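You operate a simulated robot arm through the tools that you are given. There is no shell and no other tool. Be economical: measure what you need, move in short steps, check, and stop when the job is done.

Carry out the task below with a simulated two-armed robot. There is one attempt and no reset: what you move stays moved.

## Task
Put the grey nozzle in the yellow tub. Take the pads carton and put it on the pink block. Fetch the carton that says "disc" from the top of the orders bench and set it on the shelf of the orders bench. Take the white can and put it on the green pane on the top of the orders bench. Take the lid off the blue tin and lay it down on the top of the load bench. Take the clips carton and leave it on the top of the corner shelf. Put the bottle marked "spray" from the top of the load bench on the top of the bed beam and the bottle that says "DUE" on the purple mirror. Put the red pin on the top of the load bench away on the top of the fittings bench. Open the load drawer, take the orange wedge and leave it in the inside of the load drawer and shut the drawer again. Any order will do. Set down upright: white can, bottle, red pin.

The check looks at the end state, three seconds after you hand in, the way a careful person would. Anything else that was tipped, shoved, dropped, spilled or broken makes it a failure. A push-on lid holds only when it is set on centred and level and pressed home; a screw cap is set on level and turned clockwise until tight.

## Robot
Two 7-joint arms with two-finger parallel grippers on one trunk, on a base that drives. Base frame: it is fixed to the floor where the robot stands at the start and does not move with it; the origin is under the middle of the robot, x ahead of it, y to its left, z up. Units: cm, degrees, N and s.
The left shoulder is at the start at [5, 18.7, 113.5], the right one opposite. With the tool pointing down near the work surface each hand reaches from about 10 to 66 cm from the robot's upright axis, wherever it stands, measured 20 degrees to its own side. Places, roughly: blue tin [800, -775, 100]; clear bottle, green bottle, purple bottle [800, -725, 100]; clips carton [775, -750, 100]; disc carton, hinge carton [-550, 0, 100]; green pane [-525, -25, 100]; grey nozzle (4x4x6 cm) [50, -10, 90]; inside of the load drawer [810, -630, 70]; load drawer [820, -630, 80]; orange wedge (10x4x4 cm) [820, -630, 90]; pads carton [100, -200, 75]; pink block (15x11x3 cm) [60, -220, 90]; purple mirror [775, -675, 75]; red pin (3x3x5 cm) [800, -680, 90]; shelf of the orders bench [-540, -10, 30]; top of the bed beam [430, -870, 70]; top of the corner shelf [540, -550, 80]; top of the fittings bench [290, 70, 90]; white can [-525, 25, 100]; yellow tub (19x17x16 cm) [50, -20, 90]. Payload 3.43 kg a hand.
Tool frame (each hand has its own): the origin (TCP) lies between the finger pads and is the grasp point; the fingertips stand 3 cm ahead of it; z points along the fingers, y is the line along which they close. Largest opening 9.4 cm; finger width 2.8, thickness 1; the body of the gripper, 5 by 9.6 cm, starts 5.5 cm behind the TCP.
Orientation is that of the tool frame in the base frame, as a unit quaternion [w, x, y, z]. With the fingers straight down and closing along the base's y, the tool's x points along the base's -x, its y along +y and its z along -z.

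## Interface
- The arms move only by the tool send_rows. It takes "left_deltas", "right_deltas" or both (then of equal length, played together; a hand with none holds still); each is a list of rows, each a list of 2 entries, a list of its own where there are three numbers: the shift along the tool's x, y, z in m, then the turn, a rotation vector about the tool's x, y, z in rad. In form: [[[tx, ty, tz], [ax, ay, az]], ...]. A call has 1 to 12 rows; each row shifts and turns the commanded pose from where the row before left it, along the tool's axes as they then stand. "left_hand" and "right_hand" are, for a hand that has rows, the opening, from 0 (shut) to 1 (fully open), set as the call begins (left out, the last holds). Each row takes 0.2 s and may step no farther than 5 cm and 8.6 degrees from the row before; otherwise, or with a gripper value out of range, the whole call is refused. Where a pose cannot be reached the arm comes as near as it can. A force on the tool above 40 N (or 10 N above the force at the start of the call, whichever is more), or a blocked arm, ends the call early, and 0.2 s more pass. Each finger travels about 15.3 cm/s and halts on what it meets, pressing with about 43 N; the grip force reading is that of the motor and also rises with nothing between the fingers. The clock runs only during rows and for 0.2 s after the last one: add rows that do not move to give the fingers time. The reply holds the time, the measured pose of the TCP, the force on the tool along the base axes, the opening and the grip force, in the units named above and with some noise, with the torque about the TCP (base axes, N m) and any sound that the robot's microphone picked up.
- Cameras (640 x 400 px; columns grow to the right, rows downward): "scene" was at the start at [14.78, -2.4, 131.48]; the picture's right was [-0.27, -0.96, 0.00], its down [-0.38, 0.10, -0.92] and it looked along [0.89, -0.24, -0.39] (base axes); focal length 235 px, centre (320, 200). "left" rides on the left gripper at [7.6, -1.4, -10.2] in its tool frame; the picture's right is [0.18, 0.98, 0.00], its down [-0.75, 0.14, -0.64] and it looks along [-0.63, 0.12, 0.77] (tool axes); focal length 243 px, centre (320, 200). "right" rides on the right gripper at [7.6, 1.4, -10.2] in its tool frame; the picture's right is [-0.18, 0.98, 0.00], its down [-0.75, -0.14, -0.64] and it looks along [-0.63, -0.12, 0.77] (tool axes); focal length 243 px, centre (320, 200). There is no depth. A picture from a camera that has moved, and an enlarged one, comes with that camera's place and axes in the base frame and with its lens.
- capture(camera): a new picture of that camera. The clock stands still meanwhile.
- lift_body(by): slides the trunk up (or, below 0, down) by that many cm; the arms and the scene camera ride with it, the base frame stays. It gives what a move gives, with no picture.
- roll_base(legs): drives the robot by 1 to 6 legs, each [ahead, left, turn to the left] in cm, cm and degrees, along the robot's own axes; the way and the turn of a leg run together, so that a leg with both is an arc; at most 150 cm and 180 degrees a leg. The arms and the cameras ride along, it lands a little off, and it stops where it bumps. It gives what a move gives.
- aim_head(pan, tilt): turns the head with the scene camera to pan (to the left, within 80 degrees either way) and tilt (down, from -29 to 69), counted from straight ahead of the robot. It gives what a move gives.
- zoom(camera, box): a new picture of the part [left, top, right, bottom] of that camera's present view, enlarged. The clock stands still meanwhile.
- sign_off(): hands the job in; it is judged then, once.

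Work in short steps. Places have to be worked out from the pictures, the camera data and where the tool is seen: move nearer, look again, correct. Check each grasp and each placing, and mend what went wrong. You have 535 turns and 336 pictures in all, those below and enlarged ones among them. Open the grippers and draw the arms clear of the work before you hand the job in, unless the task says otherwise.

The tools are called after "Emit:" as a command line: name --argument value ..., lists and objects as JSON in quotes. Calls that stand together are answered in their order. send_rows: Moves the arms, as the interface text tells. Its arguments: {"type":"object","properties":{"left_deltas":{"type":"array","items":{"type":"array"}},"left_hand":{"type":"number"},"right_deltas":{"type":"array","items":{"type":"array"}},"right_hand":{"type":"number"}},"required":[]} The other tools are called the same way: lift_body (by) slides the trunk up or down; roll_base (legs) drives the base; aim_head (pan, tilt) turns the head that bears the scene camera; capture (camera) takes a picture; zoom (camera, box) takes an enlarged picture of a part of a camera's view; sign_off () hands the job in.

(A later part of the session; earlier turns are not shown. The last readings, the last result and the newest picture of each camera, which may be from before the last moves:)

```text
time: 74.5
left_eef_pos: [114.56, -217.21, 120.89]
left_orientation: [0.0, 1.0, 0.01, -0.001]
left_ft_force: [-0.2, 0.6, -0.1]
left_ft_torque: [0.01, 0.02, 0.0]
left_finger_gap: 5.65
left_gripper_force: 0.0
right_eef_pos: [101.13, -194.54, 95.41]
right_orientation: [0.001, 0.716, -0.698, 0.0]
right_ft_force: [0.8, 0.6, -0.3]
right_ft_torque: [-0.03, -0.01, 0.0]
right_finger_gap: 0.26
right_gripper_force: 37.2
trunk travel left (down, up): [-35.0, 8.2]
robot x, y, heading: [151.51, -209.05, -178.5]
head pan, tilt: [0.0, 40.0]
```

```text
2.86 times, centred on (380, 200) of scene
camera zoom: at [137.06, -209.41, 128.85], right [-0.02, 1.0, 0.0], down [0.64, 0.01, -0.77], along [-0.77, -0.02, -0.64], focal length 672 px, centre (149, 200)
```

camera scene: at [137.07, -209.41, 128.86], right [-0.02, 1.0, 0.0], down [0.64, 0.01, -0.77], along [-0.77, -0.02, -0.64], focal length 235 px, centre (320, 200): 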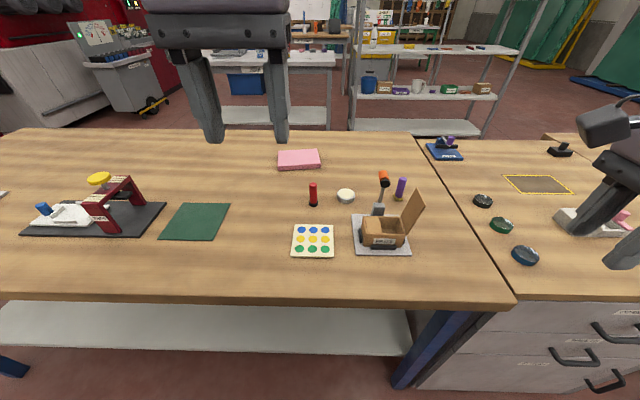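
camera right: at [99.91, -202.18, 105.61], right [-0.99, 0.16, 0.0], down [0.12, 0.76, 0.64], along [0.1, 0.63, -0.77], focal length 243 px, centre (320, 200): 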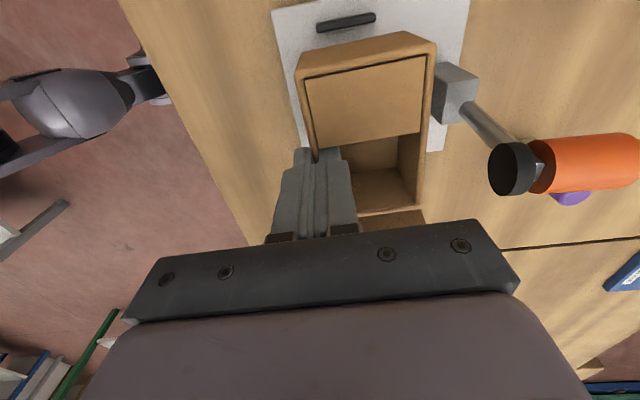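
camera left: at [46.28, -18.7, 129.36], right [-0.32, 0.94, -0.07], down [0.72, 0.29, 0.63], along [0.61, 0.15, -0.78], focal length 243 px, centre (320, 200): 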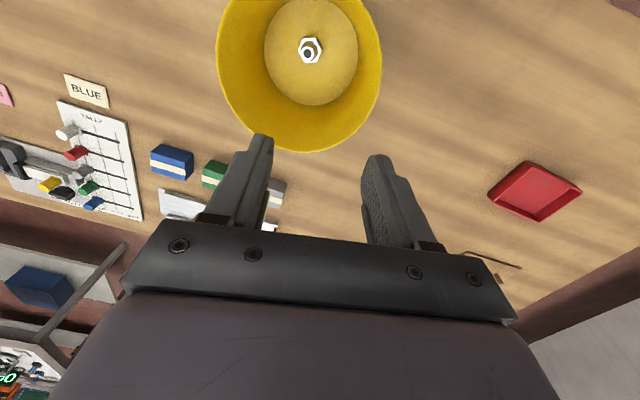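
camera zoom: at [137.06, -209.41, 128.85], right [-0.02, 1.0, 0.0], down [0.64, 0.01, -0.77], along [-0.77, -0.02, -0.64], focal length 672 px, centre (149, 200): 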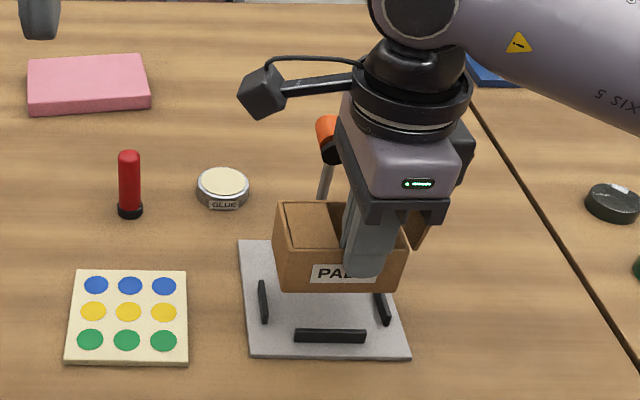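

The carton is lifted level and held by its wall. I'll raise and draw it toward the robot, then drive back around to the front side.

Emit:
send_rows --right_deltas '[[[0, 0, -0.03], [0, 0, 0]], [[0, 0, -0.03], [0, 0, 0]], [[0, 0, -0.03], [0, 0, 0]], [[0, 0, -0.03], [0, 0, 0]], [[0, 0, -0.03], [0, 0, 0]], [[0, 0, -0.03], [0, 0, 0]], [[-0.02, -0.03, 0], [0, 0, 0]], [[-0.02, -0.03, 0], [0, 0, 0]], [[-0.02, -0.03, 0], [0, 0, 0]], [[-0.02, -0.03, 0], [0, 0, 0]]]'

Emit:
capture --camera "scene"

```text
time: 76.7
left_eef_pos: [114.66, -217.2, 120.84]
left_orientation: [-0.001, 1.0, 0.011, -0.001]
left_ft_force: [0.0, -0.4, 0.3]
left_ft_torque: [-0.02, -0.01, 0.0]
left_finger_gap: 5.63
left_gripper_force: 0.2
right_eef_pos: [113.1, -186.13, 113.51]
right_orientation: [0.001, 0.716, -0.698, 0.0]
right_ft_force: [-0.8, -0.4, -0.1]
right_ft_torque: [0.05, -0.04, 0.01]
right_finger_gap: 0.26
right_gripper_force: 37.1
trunk travel left (down, up): [-35.0, 8.2]
robot x, y, heading: [151.34, -208.92, -178.7]
head pan, tilt: [0.0, 40.0]
```

```text
303 pictures are left
camera scene: at [137.12, -209.37, 128.86], right [-0.02, 1.0, 0.0], down [0.64, 0.01, -0.77], along [-0.77, -0.02, -0.64], focal length 235 px, centre (320, 200)
```

scene: 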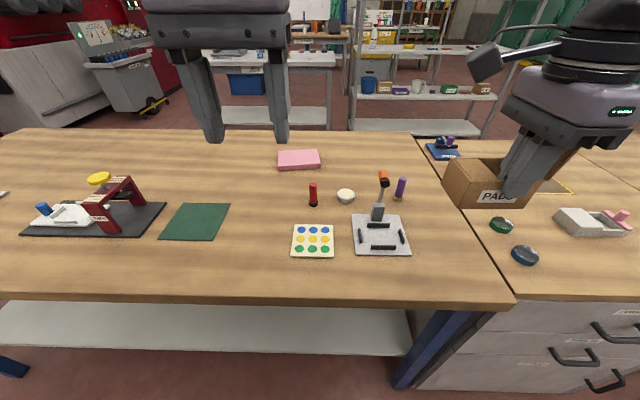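

Emit:
roll_base --legs '[[0, 100, -1.3], [0, 96, 0], [0, 0, -90], [0, 0, -90], [-75, 0, 0], [-73, 0, 0]]'

Emit:
roll_base --legs '[[0, 100, 0], [0, 90, 0]]'

Emit:
capture --camera "scene"

```text
time: 101.3
left_eef_pos: [44.57, -404.92, 120.8]
left_orientation: [0.001, -0.031, 1.0, 0.0]
left_ft_force: [0.1, 0.6, -0.8]
left_ft_torque: [0.03, 0.0, 0.03]
left_finger_gap: 5.63
left_gripper_force: 0.1
right_eef_pos: [47.5, -435.93, 113.31]
right_orientation: [-0.001, 0.684, 0.73, 0.001]
right_ft_force: [-0.2, 0.0, -0.7]
right_ft_torque: [-0.05, -0.04, 0.0]
right_finger_gap: 0.27
right_gripper_force: 37.8
trunk travel left (down, up): [-35.0, 8.2]
robot x, y, heading: [8.45, -414.88, 3.8]
head pan, tilt: [0.0, 40.0]
```

```text
time: 110.9
left_eef_pos: [29.43, -213.86, 120.69]
left_orientation: [0.001, -0.042, 0.999, 0.0]
left_ft_force: [0.5, -0.5, 0.1]
left_ft_torque: [-0.01, 0.01, 0.05]
left_finger_gap: 5.67
left_gripper_force: 0.1
right_eef_pos: [32.93, -244.6, 113.35]
right_orientation: [0.0, 0.676, 0.737, 0.0]
right_ft_force: [1.2, -1.3, -0.9]
right_ft_torque: [-0.02, 0.0, 0.02]
right_finger_gap: 0.28
right_gripper_force: 37.8
trunk travel left (down, up): [-35.0, 8.2]
robot x, y, heading: [-6.83, -224.15, 5.1]
head pan, tilt: [0.0, 40.0]
```

```text
302 pictures are left
camera scene: at [7.43, -222.89, 128.86], right [0.09, -1.0, 0.0], down [-0.64, -0.06, -0.77], along [0.76, 0.07, -0.64], focal length 235 px, centre (320, 200)
```

scene: 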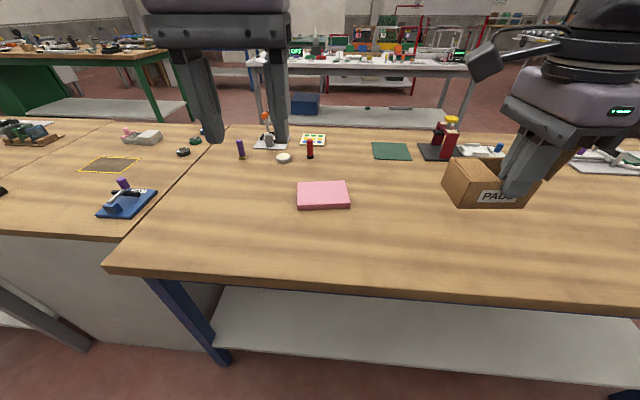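

The carton still hangs fine; the robot is at heading 5°. I'll correct heading and step closer so the right hand can reach the pink block at (60.8, -218.9).

Emit:
roll_base --legs '[[0, 0, -5.1], [12.5, 21.5, 0]]'

Emit:
capture --camera "scene"

Emit:
capture --camera "right"

```text
time: 113.4
left_eef_pos: [41.89, -195.86, 120.74]
left_orientation: [0.0, 0.008, 1.0, 0.0]
left_ft_force: [-0.6, 0.7, 0.6]
left_ft_torque: [-0.01, 0.01, 0.01]
left_finger_gap: 5.64
left_gripper_force: 0.0
right_eef_pos: [42.39, -226.88, 113.42]
right_orientation: [0.0, 0.711, 0.704, 0.0]
right_ft_force: [0.5, -0.2, -0.3]
right_ft_torque: [0.03, 0.0, -0.01]
right_finger_gap: 0.27
right_gripper_force: 37.7
trunk travel left (down, up): [-35.0, 8.2]
robot x, y, heading: [4.42, -202.84, -0.4]
head pan, tilt: [0.0, 40.0]
stopped in leg 2: the robot was blocked; the commanded pose is now the measured one
```

```text
301 pictures are left
camera scene: at [19.11, -202.9, 128.85], right [-0.01, -1.0, 0.0], down [-0.64, 0.01, -0.77], along [0.77, -0.01, -0.64], focal length 235 px, centre (320, 200)
```

scene: 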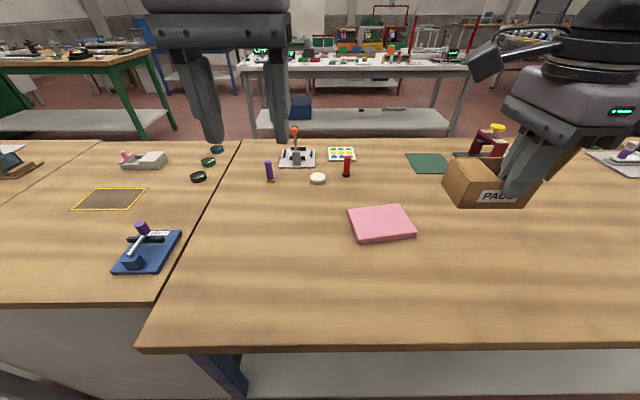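

```text
300 pictures are left
camera right: at [43.86, -219.34, 123.56], right [0.98, -0.19, 0.0], down [-0.15, -0.75, 0.64], along [-0.12, -0.63, -0.77], focal length 243 px, centre (320, 200)
```

right: 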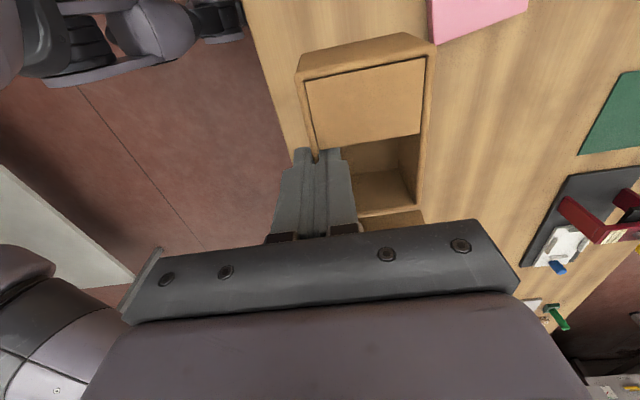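

Pink block centre ≈ (60.8, -218.8). I'll move the carton over it (TCP to (58, -220)) and descend to a few cm above it.

Emit:
send_rows --right_deltas '[[[0.0138, 0.0312, 0], [0, 0, 0]], [[0.0138, 0.0312, 0], [0, 0, 0]], [[0.0138, 0.0312, 0], [0, 0, 0]], [[0.0138, 0.0312, 0], [0, 0, 0]], [[0.0138, 0.0312, 0], [0, 0, 0]], [[0, 0, 0.04], [0, 0, 0]], [[0, 0, 0.04], [0, 0, 0]], [[0, 0, 0.04], [0, 0, 0]], [[0, 0, 0.04], [0, 0, 0]], [[0, 0, 0.01], [0, 0, 0]], [[0, 0, 0], [0, 0, 0]]]'

Emit:
capture --camera "right"

Emit:
capture --camera "scene"

```text
time: 115.8
left_eef_pos: [41.82, -196.12, 120.65]
left_orientation: [0.0, 0.008, 1.0, 0.0]
left_ft_force: [0.0, -1.1, -0.5]
left_ft_torque: [0.01, 0.02, -0.01]
left_finger_gap: 5.64
left_gripper_force: 0.0
right_eef_pos: [58.15, -220.32, 96.52]
right_orientation: [0.001, 0.711, 0.703, 0.0]
right_ft_force: [0.4, 0.1, -0.8]
right_ft_torque: [0.0, 0.0, -0.02]
right_finger_gap: 0.26
right_gripper_force: 37.3
trunk travel left (down, up): [-35.0, 8.2]
robot x, y, heading: [4.74, -202.67, -0.3]
head pan, tilt: [0.0, 40.0]
```

```text
299 pictures are left
camera right: at [59.57, -212.73, 106.76], right [0.98, -0.19, 0.0], down [-0.15, -0.75, 0.64], along [-0.12, -0.63, -0.77], focal length 243 px, centre (320, 200)
```

right: 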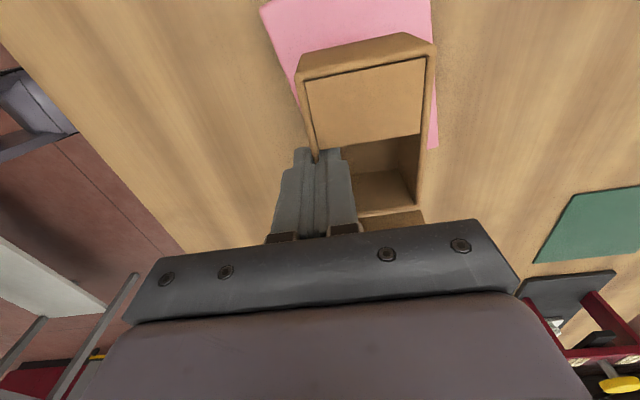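

```text
298 pictures are left
camera scene: at [19.09, -202.89, 128.86], right [-0.01, -1.0, 0.0], down [-0.64, 0.01, -0.77], along [0.77, -0.01, -0.64], focal length 235 px, centre (320, 200)
```

scene: 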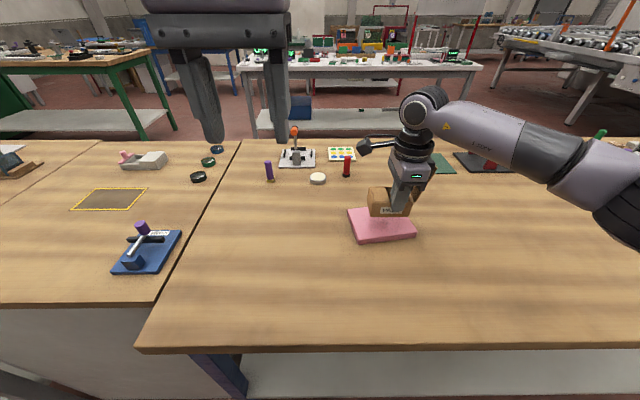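

The carton is centred over the block. I'll lower in small steps to contact.

Emit:
send_rows --right_deltas '[[[0, 0, 0.02], [0, 0, 0]], [[0, 0, 0.013], [0, 0, 0]], [[0, 0, 0.004], [0, 0, 0]], [[0, 0, 0], [0, 0, 0]]]'

Emit:
zoom --camera "scene" --box '[320, 150, 460, 260]'

```text
time: 116.8
left_eef_pos: [41.7, -196.13, 120.71]
left_orientation: [0.001, 0.008, 1.0, -0.001]
left_ft_force: [0.1, -0.8, -0.3]
left_ft_torque: [0.05, 0.01, 0.04]
left_finger_gap: 5.63
left_gripper_force: 0.0
right_eef_pos: [58.06, -220.11, 92.78]
right_orientation: [0.001, 0.711, 0.703, 0.0]
right_ft_force: [0.4, 0.4, -0.6]
right_ft_torque: [0.01, 0.0, -0.01]
right_finger_gap: 0.28
right_gripper_force: 37.1
trunk travel left (down, up): [-35.0, 8.2]
robot x, y, heading: [4.55, -202.76, -0.5]
head pan, tilt: [0.0, 40.0]
```

```text
3.64 times, centred on (390, 205) of scene
camera zoom: at [19.1, -202.89, 128.86], right [-0.01, -1.0, 0.0], down [-0.64, 0.01, -0.77], along [0.77, -0.01, -0.64], focal length 856 px, centre (66, 182)
```

zoom: 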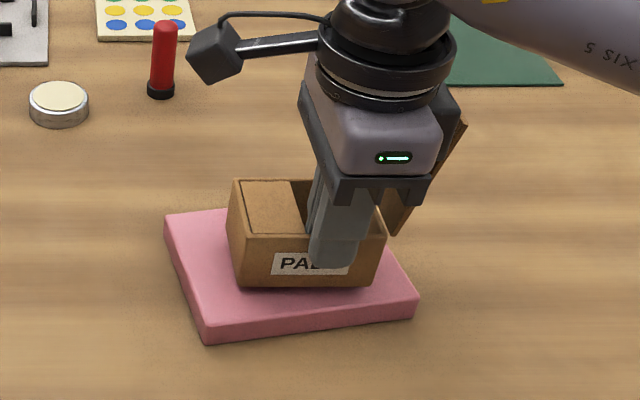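

Emit:
send_rows --right_deltas '[[[0, 0, 0.003], [0, 0, 0]], [[0, 0, 0.003], [0, 0, 0]], [[0, 0, 0], [0, 0, 0]]]'

```text
time: 117.6
left_eef_pos: [41.86, -195.92, 120.79]
left_orientation: [0.001, 0.008, 1.0, 0.0]
left_ft_force: [0.3, -1.1, -0.5]
left_ft_torque: [0.0, 0.0, 0.02]
left_finger_gap: 5.65
left_gripper_force: 0.0
right_eef_pos: [58.02, -220.28, 92.12]
right_orientation: [-0.001, 0.711, 0.704, -0.001]
right_ft_force: [0.1, 0.0, -0.1]
right_ft_torque: [-0.03, 0.01, -0.02]
right_finger_gap: 0.29
right_gripper_force: 37.2
trunk travel left (down, up): [-35.0, 8.2]
robot x, y, heading: [4.41, -202.51, -0.8]
head pan, tilt: [0.0, 40.0]
```

No contact force yet; I'll continue 3 mm at a time.

Emit:
send_rows --right_deltas '[[[0, 0, 0.003], [0, 0, 0]], [[0, 0, 0], [0, 0, 0]]]'

Emit:
send_rows --right_deltas '[[[0, 0, 0.003], [0, 0, 0]], [[0, 0, 0], [0, 0, 0]]]'

Emit:
zoom --camera "scene" --box '[320, 150, 460, 260]'

```text
time: 118.2
left_eef_pos: [41.81, -195.98, 120.75]
left_orientation: [0.0, 0.008, 1.0, 0.0]
left_ft_force: [0.6, 0.0, 0.2]
left_ft_torque: [-0.01, -0.02, 0.0]
left_finger_gap: 5.66
left_gripper_force: 0.0
right_eef_pos: [58.03, -220.22, 91.8]
right_orientation: [0.0, 0.711, 0.703, 0.001]
right_ft_force: [-1.3, 0.5, 2.4]
right_ft_torque: [-0.06, 0.0, 0.0]
right_finger_gap: 0.27
right_gripper_force: 37.1
trunk travel left (down, up): [-35.0, 8.2]
robot x, y, heading: [4.54, -202.95, -0.5]
head pan, tilt: [0.0, 40.0]
```

```text
time: 118.8
left_eef_pos: [41.54, -195.95, 120.87]
left_orientation: [0.003, 0.007, 1.0, 0.001]
left_ft_force: [-0.3, -0.3, -0.4]
left_ft_torque: [0.01, 0.0, -0.01]
left_finger_gap: 5.67
left_gripper_force: 0.0
right_eef_pos: [58.04, -220.24, 91.77]
right_orientation: [0.003, 0.71, 0.704, 0.004]
right_ft_force: [-2.6, -1.4, 23.6]
right_ft_torque: [-0.22, 0.11, -0.01]
right_finger_gap: 0.25
right_gripper_force: 37.8
trunk travel left (down, up): [-35.0, 8.2]
robot x, y, heading: [4.61, -202.98, -0.6]
head pan, tilt: [0.0, 40.0]
```

```text
3.64 times, centred on (390, 205) of scene
camera zoom: at [18.86, -202.85, 128.92], right [-0.01, -1.0, 0.0], down [-0.64, 0.01, -0.77], along [0.77, -0.01, -0.64], focal length 856 px, centre (66, 182)
```

zoom: 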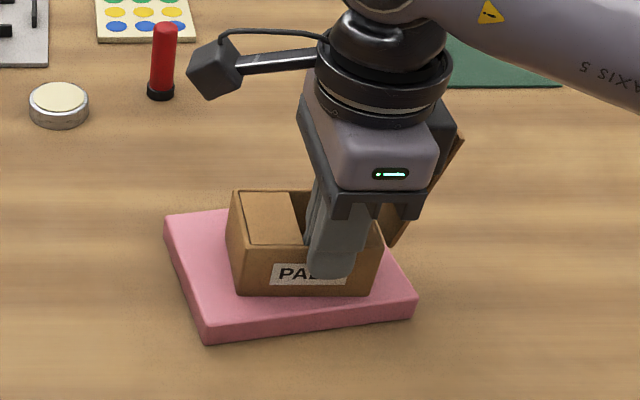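

Contact is made. I'll back off 2 mm, open slightly, and rise.

Emit:
send_rows --right_deltas '[[[0, 0, -0.0025], [0, 0, 0]], [[0, 0, 0], [0, 0, 0]]]'

Emit:
send_rows --right_deltas '[[[0, 0, 0], [0, 0, 0]], [[0, 0, 0], [0, 0, 0]], [[0, 0, -0.02], [0, 0, 0]], [[0, 0, -0.03], [0, 0, 0]], [[0, 0, -0.04], [0, 0, 0]], [[0, 0, -0.05], [0, 0, 0]], [[0, 0, -0.05], [0, 0, 0]], [[0, -0.03, 0], [0, 0, 0]], [[0, -0.03, 0], [0, 0, 0]], [[0, -0.03, 0], [0, 0, 0]], [[0, -0.03, 0], [0, 0, 0]]]' --right_hand 0.3

Emit:
zoom --camera "scene" --box '[320, 150, 460, 260]'

```text
time: 119.4
left_eef_pos: [41.54, -195.88, 120.88]
left_orientation: [0.002, 0.008, 1.0, 0.0]
left_ft_force: [-0.2, 0.1, 0.2]
left_ft_torque: [0.0, 0.01, 0.01]
left_finger_gap: 5.65
left_gripper_force: 0.0
right_eef_pos: [58.09, -220.08, 91.9]
right_orientation: [0.001, 0.71, 0.704, 0.001]
right_ft_force: [-0.9, 0.6, 18.3]
right_ft_torque: [0.0, -0.03, -0.04]
right_finger_gap: 0.25
right_gripper_force: 37.7
trunk travel left (down, up): [-35.0, 8.2]
robot x, y, heading: [4.71, -203.03, -0.6]
head pan, tilt: [0.0, 40.0]
```

```text
time: 121.8
left_eef_pos: [41.75, -195.94, 120.71]
left_orientation: [0.002, 0.008, 1.0, 0.001]
left_ft_force: [-0.2, -0.1, 0.0]
left_ft_torque: [0.01, -0.03, 0.01]
left_finger_gap: 5.65
left_gripper_force: 0.1
right_eef_pos: [45.73, -219.98, 110.92]
right_orientation: [0.0, 0.711, 0.703, 0.001]
right_ft_force: [0.3, -0.3, -0.4]
right_ft_torque: [0.03, 0.0, 0.0]
right_finger_gap: 2.82
right_gripper_force: 0.0
trunk travel left (down, up): [-35.0, 8.2]
robot x, y, heading: [4.86, -202.85, -0.4]
head pan, tilt: [0.0, 40.0]
```

```text
3.64 times, centred on (390, 205) of scene
camera zoom: at [19.06, -202.9, 128.86], right [-0.01, -1.0, 0.0], down [-0.64, 0.01, -0.77], along [0.77, -0.01, -0.64], focal length 856 px, centre (66, 182)
```

zoom: 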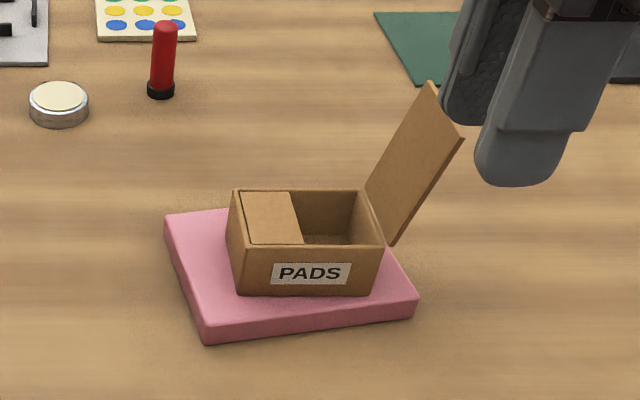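

Carton sits properly on the pink block. Now I'll turn the right gripper back, pull both arms in, and head for the orders bench, looking first.

Emit:
send_rows --right_deltas '[[[0, 0, -0.01], [0, 0, -0.1428]], [[0, 0, -0.01], [0, 0, -0.1428]], [[0, 0, -0.01], [0, 0, -0.1428]], [[0, 0, 0], [0, 0, -0.1428]], [[0, 0, 0], [0, 0, -0.1428]], [[0, 0, 0], [0, 0, -0.1428]], [[0, 0, 0], [0, 0, -0.1428]], [[0, 0, 0], [0, 0, -0.1428]], [[0, 0, 0], [0, 0, -0.1428]], [[0, 0, 0], [0, 0, -0.1428]], [[0, 0, 0], [0, 0, -0.1428]]]'

Emit:
roll_base --legs '[[-45, 0, 0], [0, 100, 0], [0, 0, 90], [0, 0, 90]]'

Emit:
aim_head --pan 0 --tilt 15

Emit:
capture --camera "scene"

```text
time: 124.2
left_eef_pos: [41.73, -195.92, 120.85]
left_orientation: [0.001, 0.008, 1.0, 0.0]
left_ft_force: [0.6, 0.3, 0.5]
left_ft_torque: [0.0, -0.05, 0.02]
left_finger_gap: 5.64
left_gripper_force: 0.0
right_eef_pos: [45.97, -220.06, 113.82]
right_orientation: [0.001, 0.005, 1.0, 0.0]
right_ft_force: [-0.2, -0.6, -0.5]
right_ft_torque: [0.03, -0.04, 0.01]
right_finger_gap: 2.82
right_gripper_force: 0.1
trunk travel left (down, up): [-35.0, 8.2]
robot x, y, heading: [4.58, -202.69, -0.6]
head pan, tilt: [0.0, 40.0]
```

```text
time: 139.3
left_eef_pos: [-75.07, -109.56, 120.75]
left_orientation: [0.0, 1.0, -0.019, -0.001]
left_ft_force: [-0.3, 0.2, 0.2]
left_ft_torque: [0.03, -0.02, 0.01]
left_finger_gap: 5.63
left_gripper_force: 0.0
right_eef_pos: [-78.8, -85.43, 113.78]
right_orientation: [0.0, 1.0, -0.016, -0.001]
right_ft_force: [-0.1, 0.5, 0.5]
right_ft_torque: [0.05, 0.01, 0.01]
right_finger_gap: 2.82
right_gripper_force: 0.0
trunk travel left (down, up): [-35.0, 8.2]
robot x, y, heading: [-37.91, -103.24, 177.9]
head pan, tilt: [0.0, 40.0]
```

```text
time: 140.2
left_eef_pos: [-75.04, -109.52, 120.79]
left_orientation: [0.0, 1.0, -0.019, -0.001]
left_ft_force: [-0.6, 0.4, 0.1]
left_ft_torque: [0.0, 0.0, 0.05]
left_finger_gap: 5.6
left_gripper_force: 0.0
right_eef_pos: [-78.74, -85.39, 113.83]
right_orientation: [0.0, 1.0, -0.017, -0.001]
right_ft_force: [0.6, 0.1, 0.4]
right_ft_torque: [0.0, -0.03, 0.0]
right_finger_gap: 2.83
right_gripper_force: 0.1
trunk travel left (down, up): [-35.0, 8.2]
robot x, y, heading: [-38.01, -103.44, 178.1]
head pan, tilt: [0.0, 15.0]
```

```text
294 pictures are left
camera scene: at [-52.99, -102.98, 132.8], right [0.03, 1.0, 0.0], down [0.26, -0.01, -0.97], along [-0.97, 0.03, -0.26], focal length 235 px, centre (320, 200)
```

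scene: 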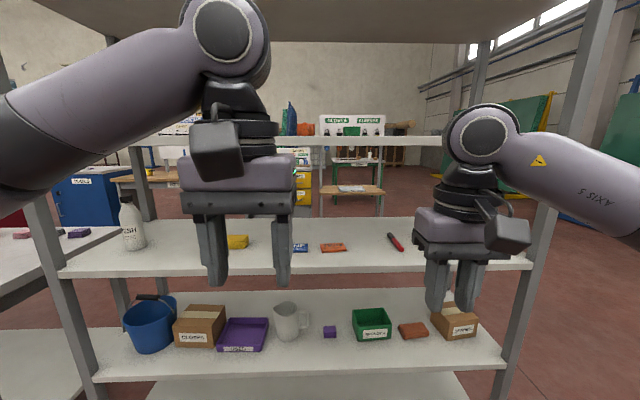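

I'm facing a storage rack. I'll back away and slide right (+y) past its end, then look again.

Emit:
roll_base --legs '[[-15, 0, 2], [0, -70, 0], [0, -70, 0]]'

Emit:
capture --camera "scene"

```text
time: 148.6
left_eef_pos: [-60.42, 30.57, 120.84]
left_orientation: [-0.001, 1.0, -0.001, 0.0]
left_ft_force: [0.1, 0.0, -0.1]
left_ft_torque: [0.01, -0.04, 0.02]
left_finger_gap: 5.65
left_gripper_force: 0.0
right_eef_pos: [-65.18, 54.59, 113.83]
right_orientation: [-0.001, 1.0, 0.001, -0.001]
right_ft_force: [-0.2, 0.1, 0.6]
right_ft_torque: [-0.03, 0.02, 0.01]
right_finger_gap: 2.83
right_gripper_force: 0.1
trunk travel left (down, up): [-35.0, 8.2]
robot x, y, heading: [-24.04, 37.7, -179.9]
head pan, tilt: [0.0, 15.0]
```

```text
293 pictures are left
camera scene: at [-38.8, 37.9, 132.81], right [0.0, 1.0, 0.0], down [0.26, 0.0, -0.97], along [-0.97, 0.0, -0.26], focal length 235 px, centre (320, 200)
```

scene: 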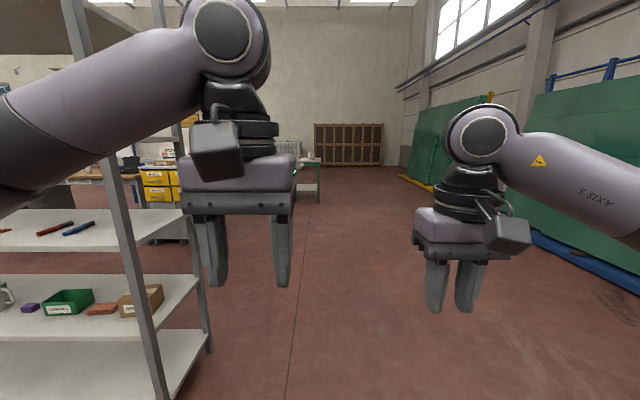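

The lane is open toward the orders bench. I'll drive ahead about 3.6 m and look again.

Emit:
roll_base --legs '[[150, 0, 0], [150, 0, 0], [50, 0, 0]]'

Emit:
capture --camera "scene"

```text
time: 165.5
left_eef_pos: [-408.52, 29.9, 120.79]
left_orientation: [0.001, 1.0, -0.003, -0.001]
left_ft_force: [-0.5, -0.1, 0.3]
left_ft_torque: [0.01, -0.01, 0.02]
left_finger_gap: 5.66
left_gripper_force: 0.0
right_eef_pos: [-412.99, 53.82, 113.83]
right_orientation: [0.001, 1.0, 0.0, -0.001]
right_ft_force: [0.2, 0.7, 0.3]
right_ft_torque: [-0.01, -0.01, -0.03]
right_finger_gap: 2.8
right_gripper_force: 0.2
trunk travel left (down, up): [-35.0, 8.2]
robot x, y, heading: [-371.69, 36.96, 179.9]
head pan, tilt: [0.0, 15.0]
```

```text
292 pictures are left
camera scene: at [-386.76, 37.06, 132.8], right [0.0, 1.0, 0.0], down [0.26, 0.0, -0.97], along [-0.97, 0.0, -0.26], focal length 235 px, centre (320, 200)
```

scene: 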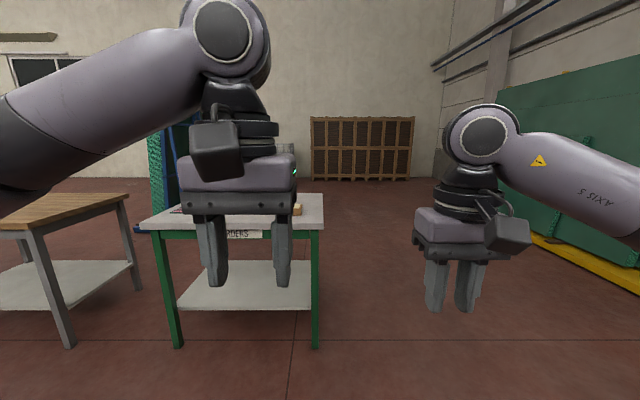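

The orders bench spans about y -57 to 34 with its front edge at x ≈ -507 and shelf at z ≈ 29. I'll approach its front and look down at the top.

Emit:
roll_base --legs '[[0, 37, 0], [70, 0, 0]]'

Emit:
aim_head --pan 0 --tilt 32

Emit:
capture --camera "scene"

Emit:
capture --camera "left"

```text
time: 171.3
left_eef_pos: [-479.51, -7.85, 120.84]
left_orientation: [0.0, 1.0, 0.001, 0.0]
left_ft_force: [-0.4, -0.6, 0.2]
left_ft_torque: [0.02, 0.03, 0.01]
left_finger_gap: 5.64
left_gripper_force: 0.1
right_eef_pos: [-484.28, 16.11, 113.82]
right_orientation: [0.0, 1.0, 0.003, -0.001]
right_ft_force: [0.1, 0.4, 0.0]
right_ft_torque: [0.01, 0.0, -0.01]
right_finger_gap: 2.85
right_gripper_force: 0.1
trunk travel left (down, up): [-35.0, 8.2]
robot x, y, heading: [-443.17, -0.72, -179.3]
head pan, tilt: [0.0, 15.0]
```

```text
time: 172.1
left_eef_pos: [-479.43, -8.09, 120.78]
left_orientation: [-0.001, 1.0, 0.001, -0.001]
left_ft_force: [0.1, -0.7, 0.0]
left_ft_torque: [0.02, 0.0, 0.01]
left_finger_gap: 5.66
left_gripper_force: 0.1
right_eef_pos: [-484.23, 16.09, 113.85]
right_orientation: [0.0, 1.0, 0.003, -0.001]
right_ft_force: [0.7, 0.1, -0.1]
right_ft_torque: [0.0, 0.0, -0.03]
right_finger_gap: 2.83
right_gripper_force: 0.1
trunk travel left (down, up): [-35.0, 8.2]
robot x, y, heading: [-442.97, -0.92, -179.8]
head pan, tilt: [0.0, 32.0]
```

```text
291 pictures are left
camera scene: at [-457.43, -0.57, 130.08], right [-0.01, 1.0, 0.0], down [0.53, 0.0, -0.85], along [-0.85, -0.01, -0.53], focal length 235 px, centre (320, 200)
```

scene: 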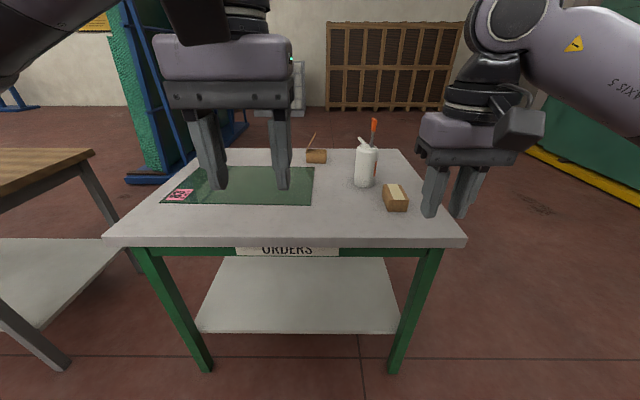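

```text
290 pictures are left
camera left: at [-471.83, -6.4, 131.04], right [0.19, -0.98, 0.0], down [-0.75, -0.14, 0.64], along [-0.63, -0.12, -0.77], focal length 243 px, centre (320, 200)
```

left: 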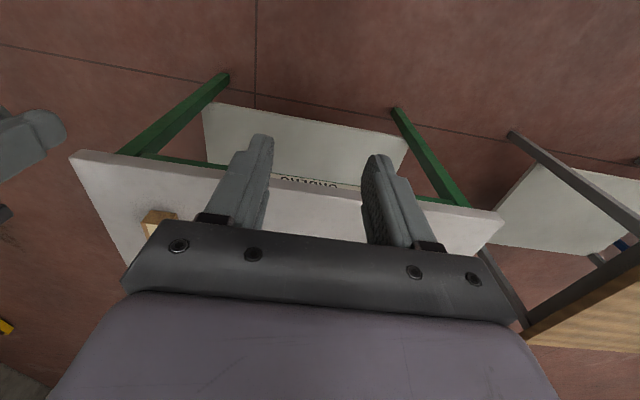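

Emit:
zoom --camera "scene" --box '[280, 105, 440, 225]'

Emit:
zoom --camera "scene" --box '[140, 130, 330, 250]'

```text
3.33 times, centred on (360, 165) of scene
camera zoom: at [-457.43, -0.57, 130.08], right [-0.01, 1.0, 0.0], down [0.53, 0.0, -0.85], along [-0.85, -0.01, -0.53], focal length 784 px, centre (187, 317)
```

zoom: 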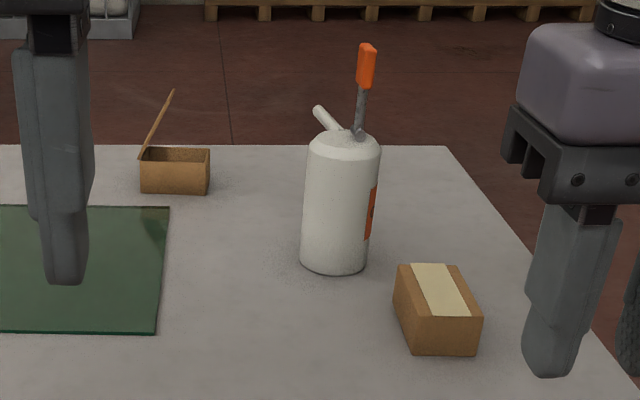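

```text
3.33 times, centred on (235, 190) of scene
camera zoom: at [-457.43, -0.57, 130.08], right [-0.01, 1.0, 0.0], down [0.53, 0.0, -0.85], along [-0.85, -0.01, -0.53], focal length 784 px, centre (603, 233)
```

zoom: 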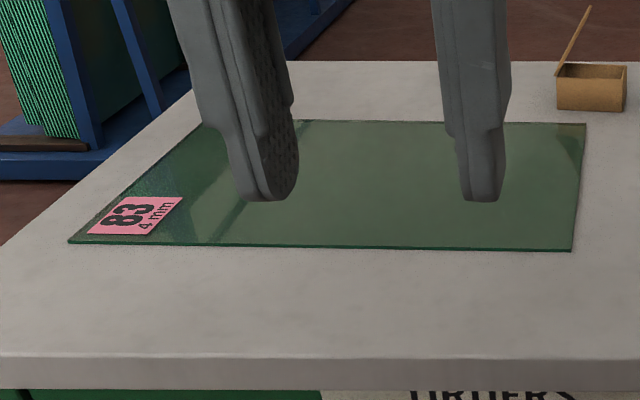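

Two unlabelled faces from here (closed carton ≈ (-530, 25), open one ≈ (-566, -3)), the white can ≈ (-542, 16) with a lever, and the pane x -527…-559, y -58…-4. I'll drive to the +y side for another view of the labels.

Emit:
roll_base --legs '[[-15, 0, 0], [0, -100, 0], [0, 0, 90], [0, -83, 0]]'

Emit:
capture --camera "scene"

```text
time: 186.0
left_eef_pos: [-503.8, 60.18, 120.73]
left_orientation: [0.0, 0.702, 0.712, -0.002]
left_ft_force: [-0.4, -0.1, -0.2]
left_ft_torque: [-0.02, -0.02, -0.04]
left_finger_gap: 5.66
left_gripper_force: 0.2
right_eef_pos: [-527.72, 55.37, 113.9]
right_orientation: [0.001, 0.7, 0.714, -0.001]
right_ft_force: [-0.4, 0.2, 0.6]
right_ft_torque: [0.03, -0.02, 0.03]
right_finger_gap: 2.84
right_gripper_force: 0.0
trunk travel left (down, up): [-35.0, 8.2]
robot x, y, heading: [-511.97, 96.96, -88.9]
head pan, tilt: [0.0, 32.0]
```

```text
287 pictures are left
camera scene: at [-511.38, 82.3, 130.08], right [-1.0, -0.02, 0.0], down [-0.01, 0.53, -0.85], along [0.01, -0.85, -0.53], focal length 235 px, centre (320, 200)
```

scene: 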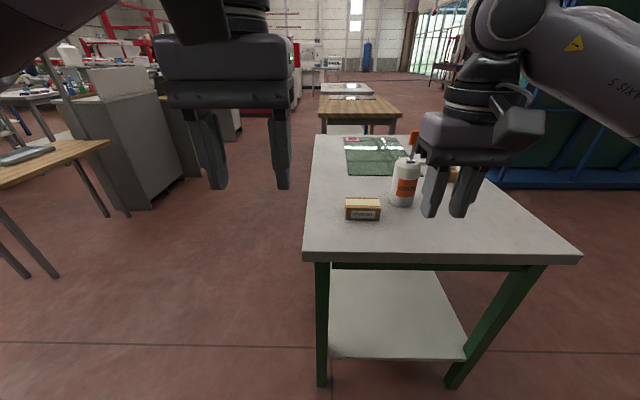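

Emit:
zoom --camera "scene" --box '[320, 125, 480, 235]'

```text
3.64 times, centred on (400, 180) of scene
camera zoom: at [-511.38, 82.3, 130.08], right [-1.0, -0.02, 0.0], down [-0.01, 0.53, -0.85], along [0.01, -0.85, -0.53], focal length 856 px, centre (29, 273)
```

zoom: 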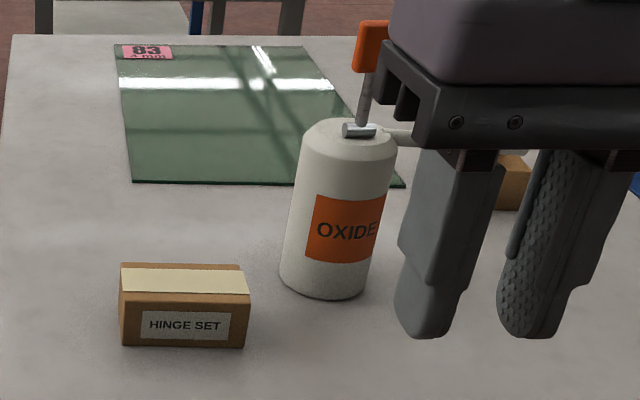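

The closed carton is the hinge set, so the open one at the back is the disc carton; cross-checking both views puts this bench top at z ≈ 88, and the can at ≈ (-538, 15). I'll approach from this side and pitch the right gripper 70° up toward horizontal, to clasp the can body from the side.

Emit:
roll_base --legs '[[16, -10, -1]]'

Emit:
send_rows --right_deltas '[[[0, 0, 0], [0, -0.1357, 0]], [[0, 0, 0], [0, -0.1357, 0]], [[0, 0, 0], [0, -0.1357, 0]], [[0, 0, 0], [0, -0.1357, 0]], [[0, 0, 0], [0, -0.1357, 0]], [[0, 0, 0], [0, -0.1357, 0]], [[0, 0, 0], [0, -0.1357, 0]], [[0, 0, 0], [0, -0.1357, 0]], [[0, 0, 0], [0, -0.1357, 0]]]' --right_hand 1

Emit:
capture --camera "scene"

Emit:
capture --camera "right"

```text
time: 187.5
left_eef_pos: [-514.65, 44.4, 120.72]
left_orientation: [0.0, 0.709, 0.706, -0.001]
left_ft_force: [-0.2, 0.0, 0.0]
left_ft_torque: [-0.02, -0.02, 0.01]
left_finger_gap: 5.65
left_gripper_force: 0.1
right_eef_pos: [-538.7, 39.92, 113.84]
right_orientation: [0.001, 0.707, 0.707, -0.001]
right_ft_force: [-0.3, 0.6, 0.4]
right_ft_torque: [0.03, 0.02, 0.01]
right_finger_gap: 2.8
right_gripper_force: 0.0
trunk travel left (down, up): [-35.0, 8.2]
robot x, y, heading: [-521.64, 81.44, -90.1]
head pan, tilt: [0.0, 32.0]
```

```text
time: 189.5
left_eef_pos: [-514.76, 44.46, 120.72]
left_orientation: [0.001, 0.709, 0.705, -0.001]
left_ft_force: [0.2, 0.2, -0.1]
left_ft_torque: [-0.02, 0.02, 0.01]
left_finger_gap: 5.61
left_gripper_force: 0.1
right_eef_pos: [-538.56, 39.47, 113.98]
right_orientation: [0.406, 0.58, 0.577, -0.407]
right_ft_force: [-0.7, 0.7, 0.0]
right_ft_torque: [0.0, 0.03, 0.01]
right_finger_gap: 9.38
right_gripper_force: 0.1
right hand out of reach, approached as far as the arm can: row 9
trunk travel left (down, up): [-35.0, 8.2]
robot x, y, heading: [-521.89, 81.76, -89.9]
head pan, tilt: [0.0, 32.0]
```

```text
285 pictures are left
camera scene: at [-521.8, 66.68, 130.08], right [-1.0, 0.0, 0.0], down [0.0, 0.53, -0.85], along [0.0, -0.85, -0.53], focal length 235 px, centre (320, 200)
```

scene: 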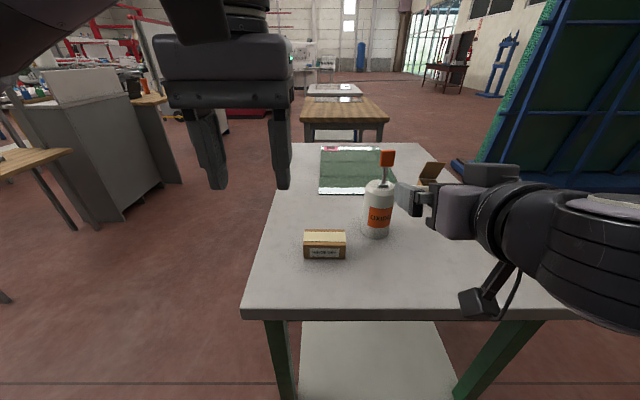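

```text
284 pictures are left
camera right: at [-537.02, 51.76, 110.23], right [0.98, -0.06, 0.17], down [-0.14, 0.35, 0.93], along [-0.12, -0.93, 0.33], focal length 243 px, centre (320, 200)
```

right: 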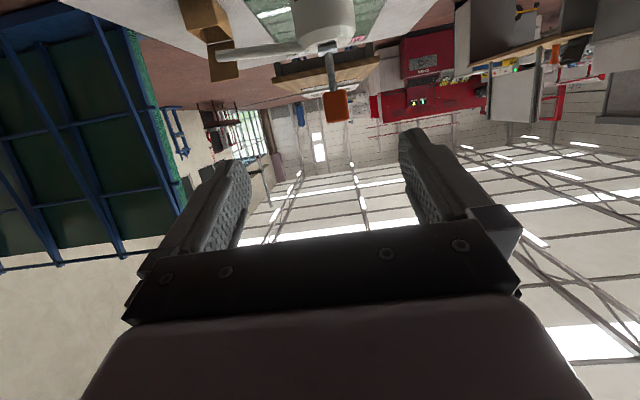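

The pitched pose is reached. Can axis ≈ (-537.9, 15.2), dome top z ≈ 103. I'll lower the trunk 16.5 cm so the hand is at z ≈ 97 while still 20 cm short of the can.

Emit:
lift_body --by -16.5

Emit:
capture --camera "scene"

Emit:
capture --camera "right"

```text
time: 191.4
left_eef_pos: [-514.63, 44.45, 104.3]
left_orientation: [0.001, 0.709, 0.705, -0.001]
left_ft_force: [-0.1, -0.1, -0.2]
left_ft_torque: [-0.01, 0.0, 0.01]
left_finger_gap: 5.66
left_gripper_force: 0.1
right_eef_pos: [-538.48, 39.53, 97.55]
right_orientation: [0.407, 0.578, 0.58, -0.405]
right_ft_force: [-0.4, 0.1, 0.7]
right_ft_torque: [-0.02, -0.03, -0.02]
right_finger_gap: 9.41
right_gripper_force: 0.1
trunk travel left (down, up): [-18.5, 24.7]
robot x, y, heading: [-521.99, 81.58, -90.0]
head pan, tilt: [0.0, 32.0]
```

```text
283 pictures are left
camera scene: at [-521.8, 66.7, 113.58], right [-1.0, 0.0, 0.0], down [0.0, 0.53, -0.85], along [0.0, -0.85, -0.53], focal length 235 px, centre (320, 200)
```

scene: 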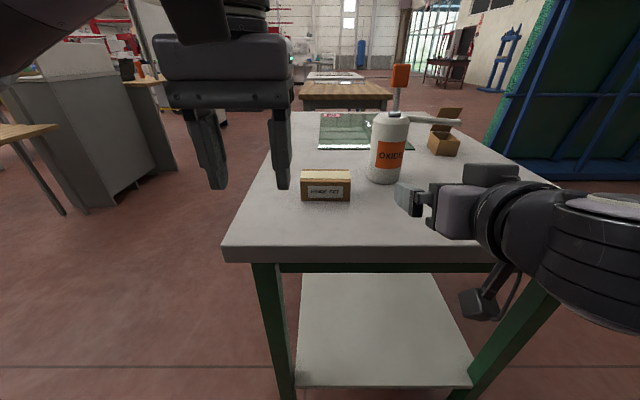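

```text
282 pictures are left
camera right: at [-537.02, 51.78, 93.74], right [0.98, -0.06, 0.17], down [-0.14, 0.35, 0.93], along [-0.12, -0.94, 0.33], focal length 243 px, centre (320, 200)
```

right: 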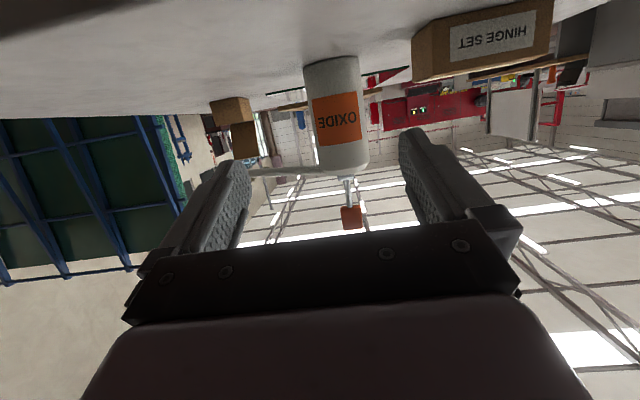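

The can is in line with the open fingers. I'll advance 13 cm and re-check.

Emit:
send_rows --right_deltas '[[[-0.0117, 0.0013, 0.0303], [0, 0, 0]], [[-0.0117, 0.0013, 0.0303], [0, 0, 0]], [[-0.0117, 0.0013, 0.0303], [0, 0, 0]], [[-0.0117, 0.0013, 0.0303], [0, 0, 0]], [[0, 0, 0], [0, 0, 0]]]'

Emit:
capture --camera "scene"

Emit:
capture --camera "right"

```text
time: 192.6
left_eef_pos: [-514.59, 44.44, 104.25]
left_orientation: [0.0, 0.709, 0.705, -0.001]
left_ft_force: [0.3, 0.8, -0.6]
left_ft_torque: [0.01, 0.01, 0.02]
left_finger_gap: 5.64
left_gripper_force: 0.0
right_eef_pos: [-538.05, 26.87, 97.54]
right_orientation: [0.405, 0.579, 0.579, -0.407]
right_ft_force: [-0.6, 0.6, 0.5]
right_ft_torque: [0.0, 0.0, 0.03]
right_finger_gap: 9.42
right_gripper_force: 0.0
trunk travel left (down, up): [-18.5, 24.7]
robot x, y, heading: [-521.8, 81.33, -90.2]
head pan, tilt: [0.0, 32.0]
```

```text
281 pictures are left
camera scene: at [-521.8, 66.69, 113.58], right [-1.0, 0.0, 0.0], down [0.0, 0.53, -0.85], along [0.0, -0.85, -0.53], focal length 235 px, centre (320, 200)
```

scene: 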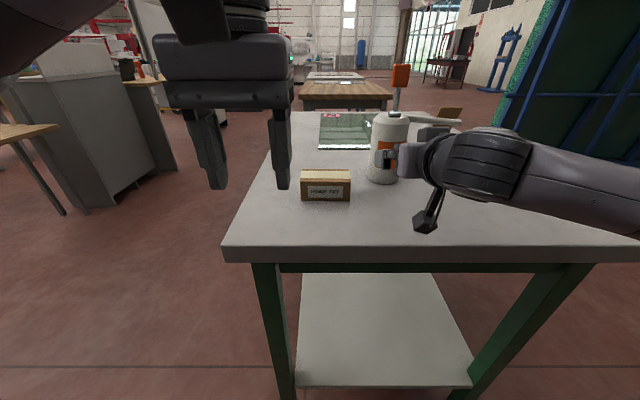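

```text
280 pictures are left
camera right: at [-536.62, 39.16, 93.84], right [0.98, -0.06, 0.17], down [-0.14, 0.35, 0.93], along [-0.12, -0.94, 0.33], focal length 243 px, centre (320, 200)
```

right: 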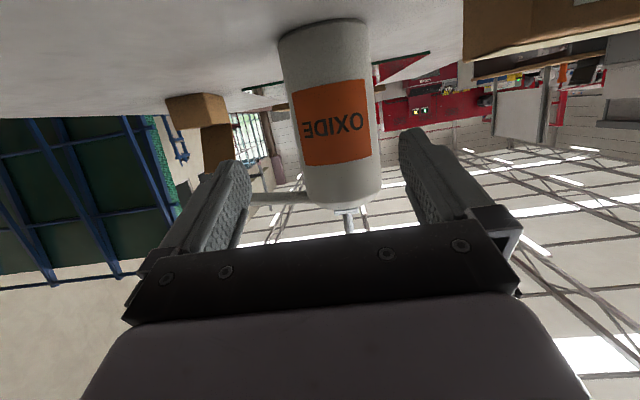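

The wrist camera shows the can centre about 1 cm to the +x side. I'll correct that, advance 3 cm, and re-check.

Emit:
send_rows --right_deltas '[[[0, 0.01, 0], [0, 0, 0]], [[-0.01, 0, 0.028], [0, 0, 0]], [[0, 0, 0], [0, 0, 0]]]'

Emit:
capture --camera "right"

```text
time: 193.4
left_eef_pos: [-514.58, 44.3, 104.36]
left_orientation: [0.001, 0.709, 0.705, -0.001]
left_ft_force: [0.4, -0.4, 0.3]
left_ft_torque: [0.0, 0.01, 0.01]
left_finger_gap: 5.62
left_gripper_force: 0.2
right_eef_pos: [-536.87, 23.61, 97.61]
right_orientation: [0.406, 0.578, 0.579, -0.406]
right_ft_force: [-0.1, -0.3, -0.4]
right_ft_torque: [-0.01, 0.0, -0.02]
right_finger_gap: 9.4
right_gripper_force: 0.1
trunk travel left (down, up): [-18.5, 24.7]
robot x, y, heading: [-521.84, 81.13, -89.7]
head pan, tilt: [0.0, 32.0]
```

```text
279 pictures are left
camera right: at [-535.42, 35.82, 93.87], right [0.98, -0.06, 0.17], down [-0.14, 0.35, 0.93], along [-0.12, -0.94, 0.33], focal length 243 px, centre (320, 200)
```

right: 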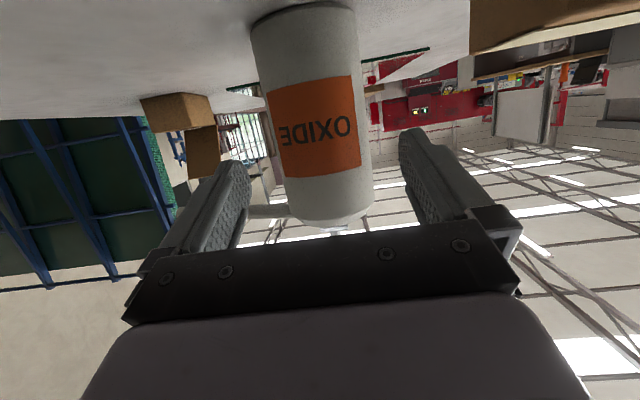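

Centred now. Advance the last 7.4 cm so the fingers flank the can.

Emit:
send_rows --right_deltas '[[[-0.0084, 0, 0.0232], [0, 0, 0]], [[-0.0084, 0, 0.0232], [0, 0, 0]], [[-0.0084, 0, 0.0232], [0, 0, 0]], [[0, 0, 0], [0, 0, 0]]]'

Emit:
capture --camera "right"

Emit:
zoom --camera "scene" --box '[330, 60, 490, 220]'

```text
time: 194.4
left_eef_pos: [-514.62, 44.34, 104.24]
left_orientation: [0.001, 0.709, 0.706, -0.001]
left_ft_force: [0.0, -0.8, -0.1]
left_ft_torque: [0.02, 0.01, -0.01]
left_finger_gap: 5.63
left_gripper_force: 0.0
right_eef_pos: [-536.83, 16.35, 97.45]
right_orientation: [0.407, 0.578, 0.579, -0.406]
right_ft_force: [0.0, 0.1, -0.1]
right_ft_torque: [0.02, 0.01, 0.02]
right_finger_gap: 9.4
right_gripper_force: 0.0
trunk travel left (down, up): [-18.5, 24.7]
robot x, y, heading: [-521.72, 81.68, -90.1]
head pan, tilt: [0.0, 32.0]
```

```text
278 pictures are left
camera right: at [-535.47, 28.39, 93.74], right [0.98, -0.06, 0.17], down [-0.14, 0.35, 0.93], along [-0.12, -0.94, 0.33], focal length 243 px, centre (320, 200)
```

right: 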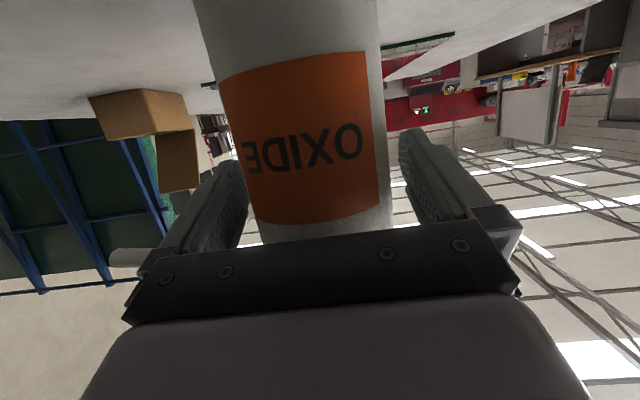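

```text
2.50 times, centred on (410, 140) of scene
camera zoom: at [-521.8, 66.7, 113.58], right [-1.0, 0.0, 0.0], down [0.0, 0.53, -0.85], along [0.0, -0.85, -0.53], focal length 588 px, centre (95, 350)
```

zoom: 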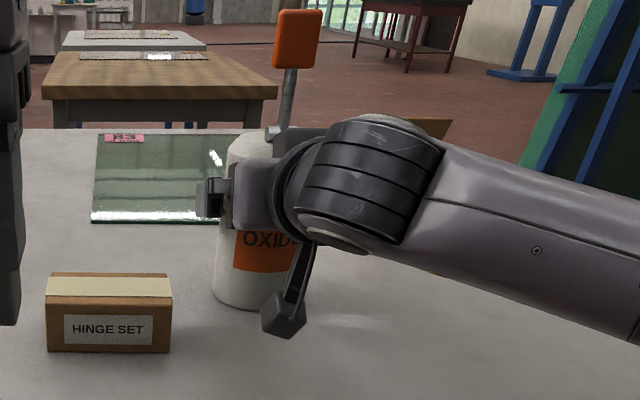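

The fingers flank the can at its axis. Closing.

Emit:
send_rows --right_deltas '[[[0, 0, 0], [0, 0, 0]], [[0, 0, 0], [0, 0, 0]], [[0, 0, 0], [0, 0, 0]]]' --right_hand 0

Emit:
capture --camera "right"

```text
time: 195.2
left_eef_pos: [-514.64, 44.48, 104.28]
left_orientation: [0.001, 0.709, 0.705, 0.0]
left_ft_force: [0.8, -0.6, -0.1]
left_ft_torque: [-0.04, -0.05, 0.02]
left_finger_gap: 5.65
left_gripper_force: 0.0
right_eef_pos: [-536.9, 16.11, 97.52]
right_orientation: [0.406, 0.58, 0.578, -0.407]
right_ft_force: [-0.7, -1.5, 0.5]
right_ft_torque: [-0.11, -0.05, -0.04]
right_finger_gap: 7.92
right_gripper_force: 43.1
trunk travel left (down, up): [-18.5, 24.7]
robot x, y, heading: [-521.73, 81.89, -90.0]
head pan, tilt: [0.0, 32.0]
```

```text
276 pictures are left
camera right: at [-535.48, 28.41, 93.75], right [0.98, -0.06, 0.17], down [-0.14, 0.35, 0.93], along [-0.12, -0.94, 0.33], focal length 243 px, centre (320, 200)
```

right: 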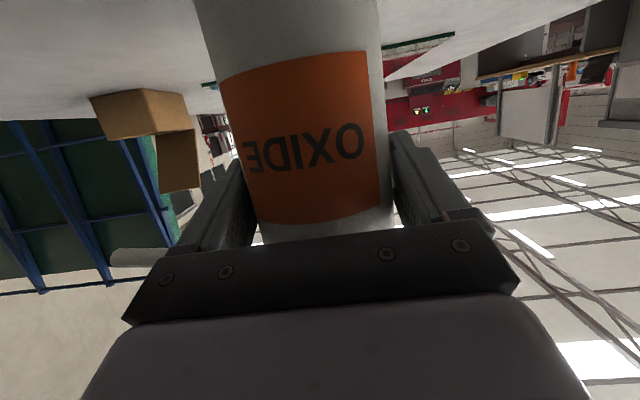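

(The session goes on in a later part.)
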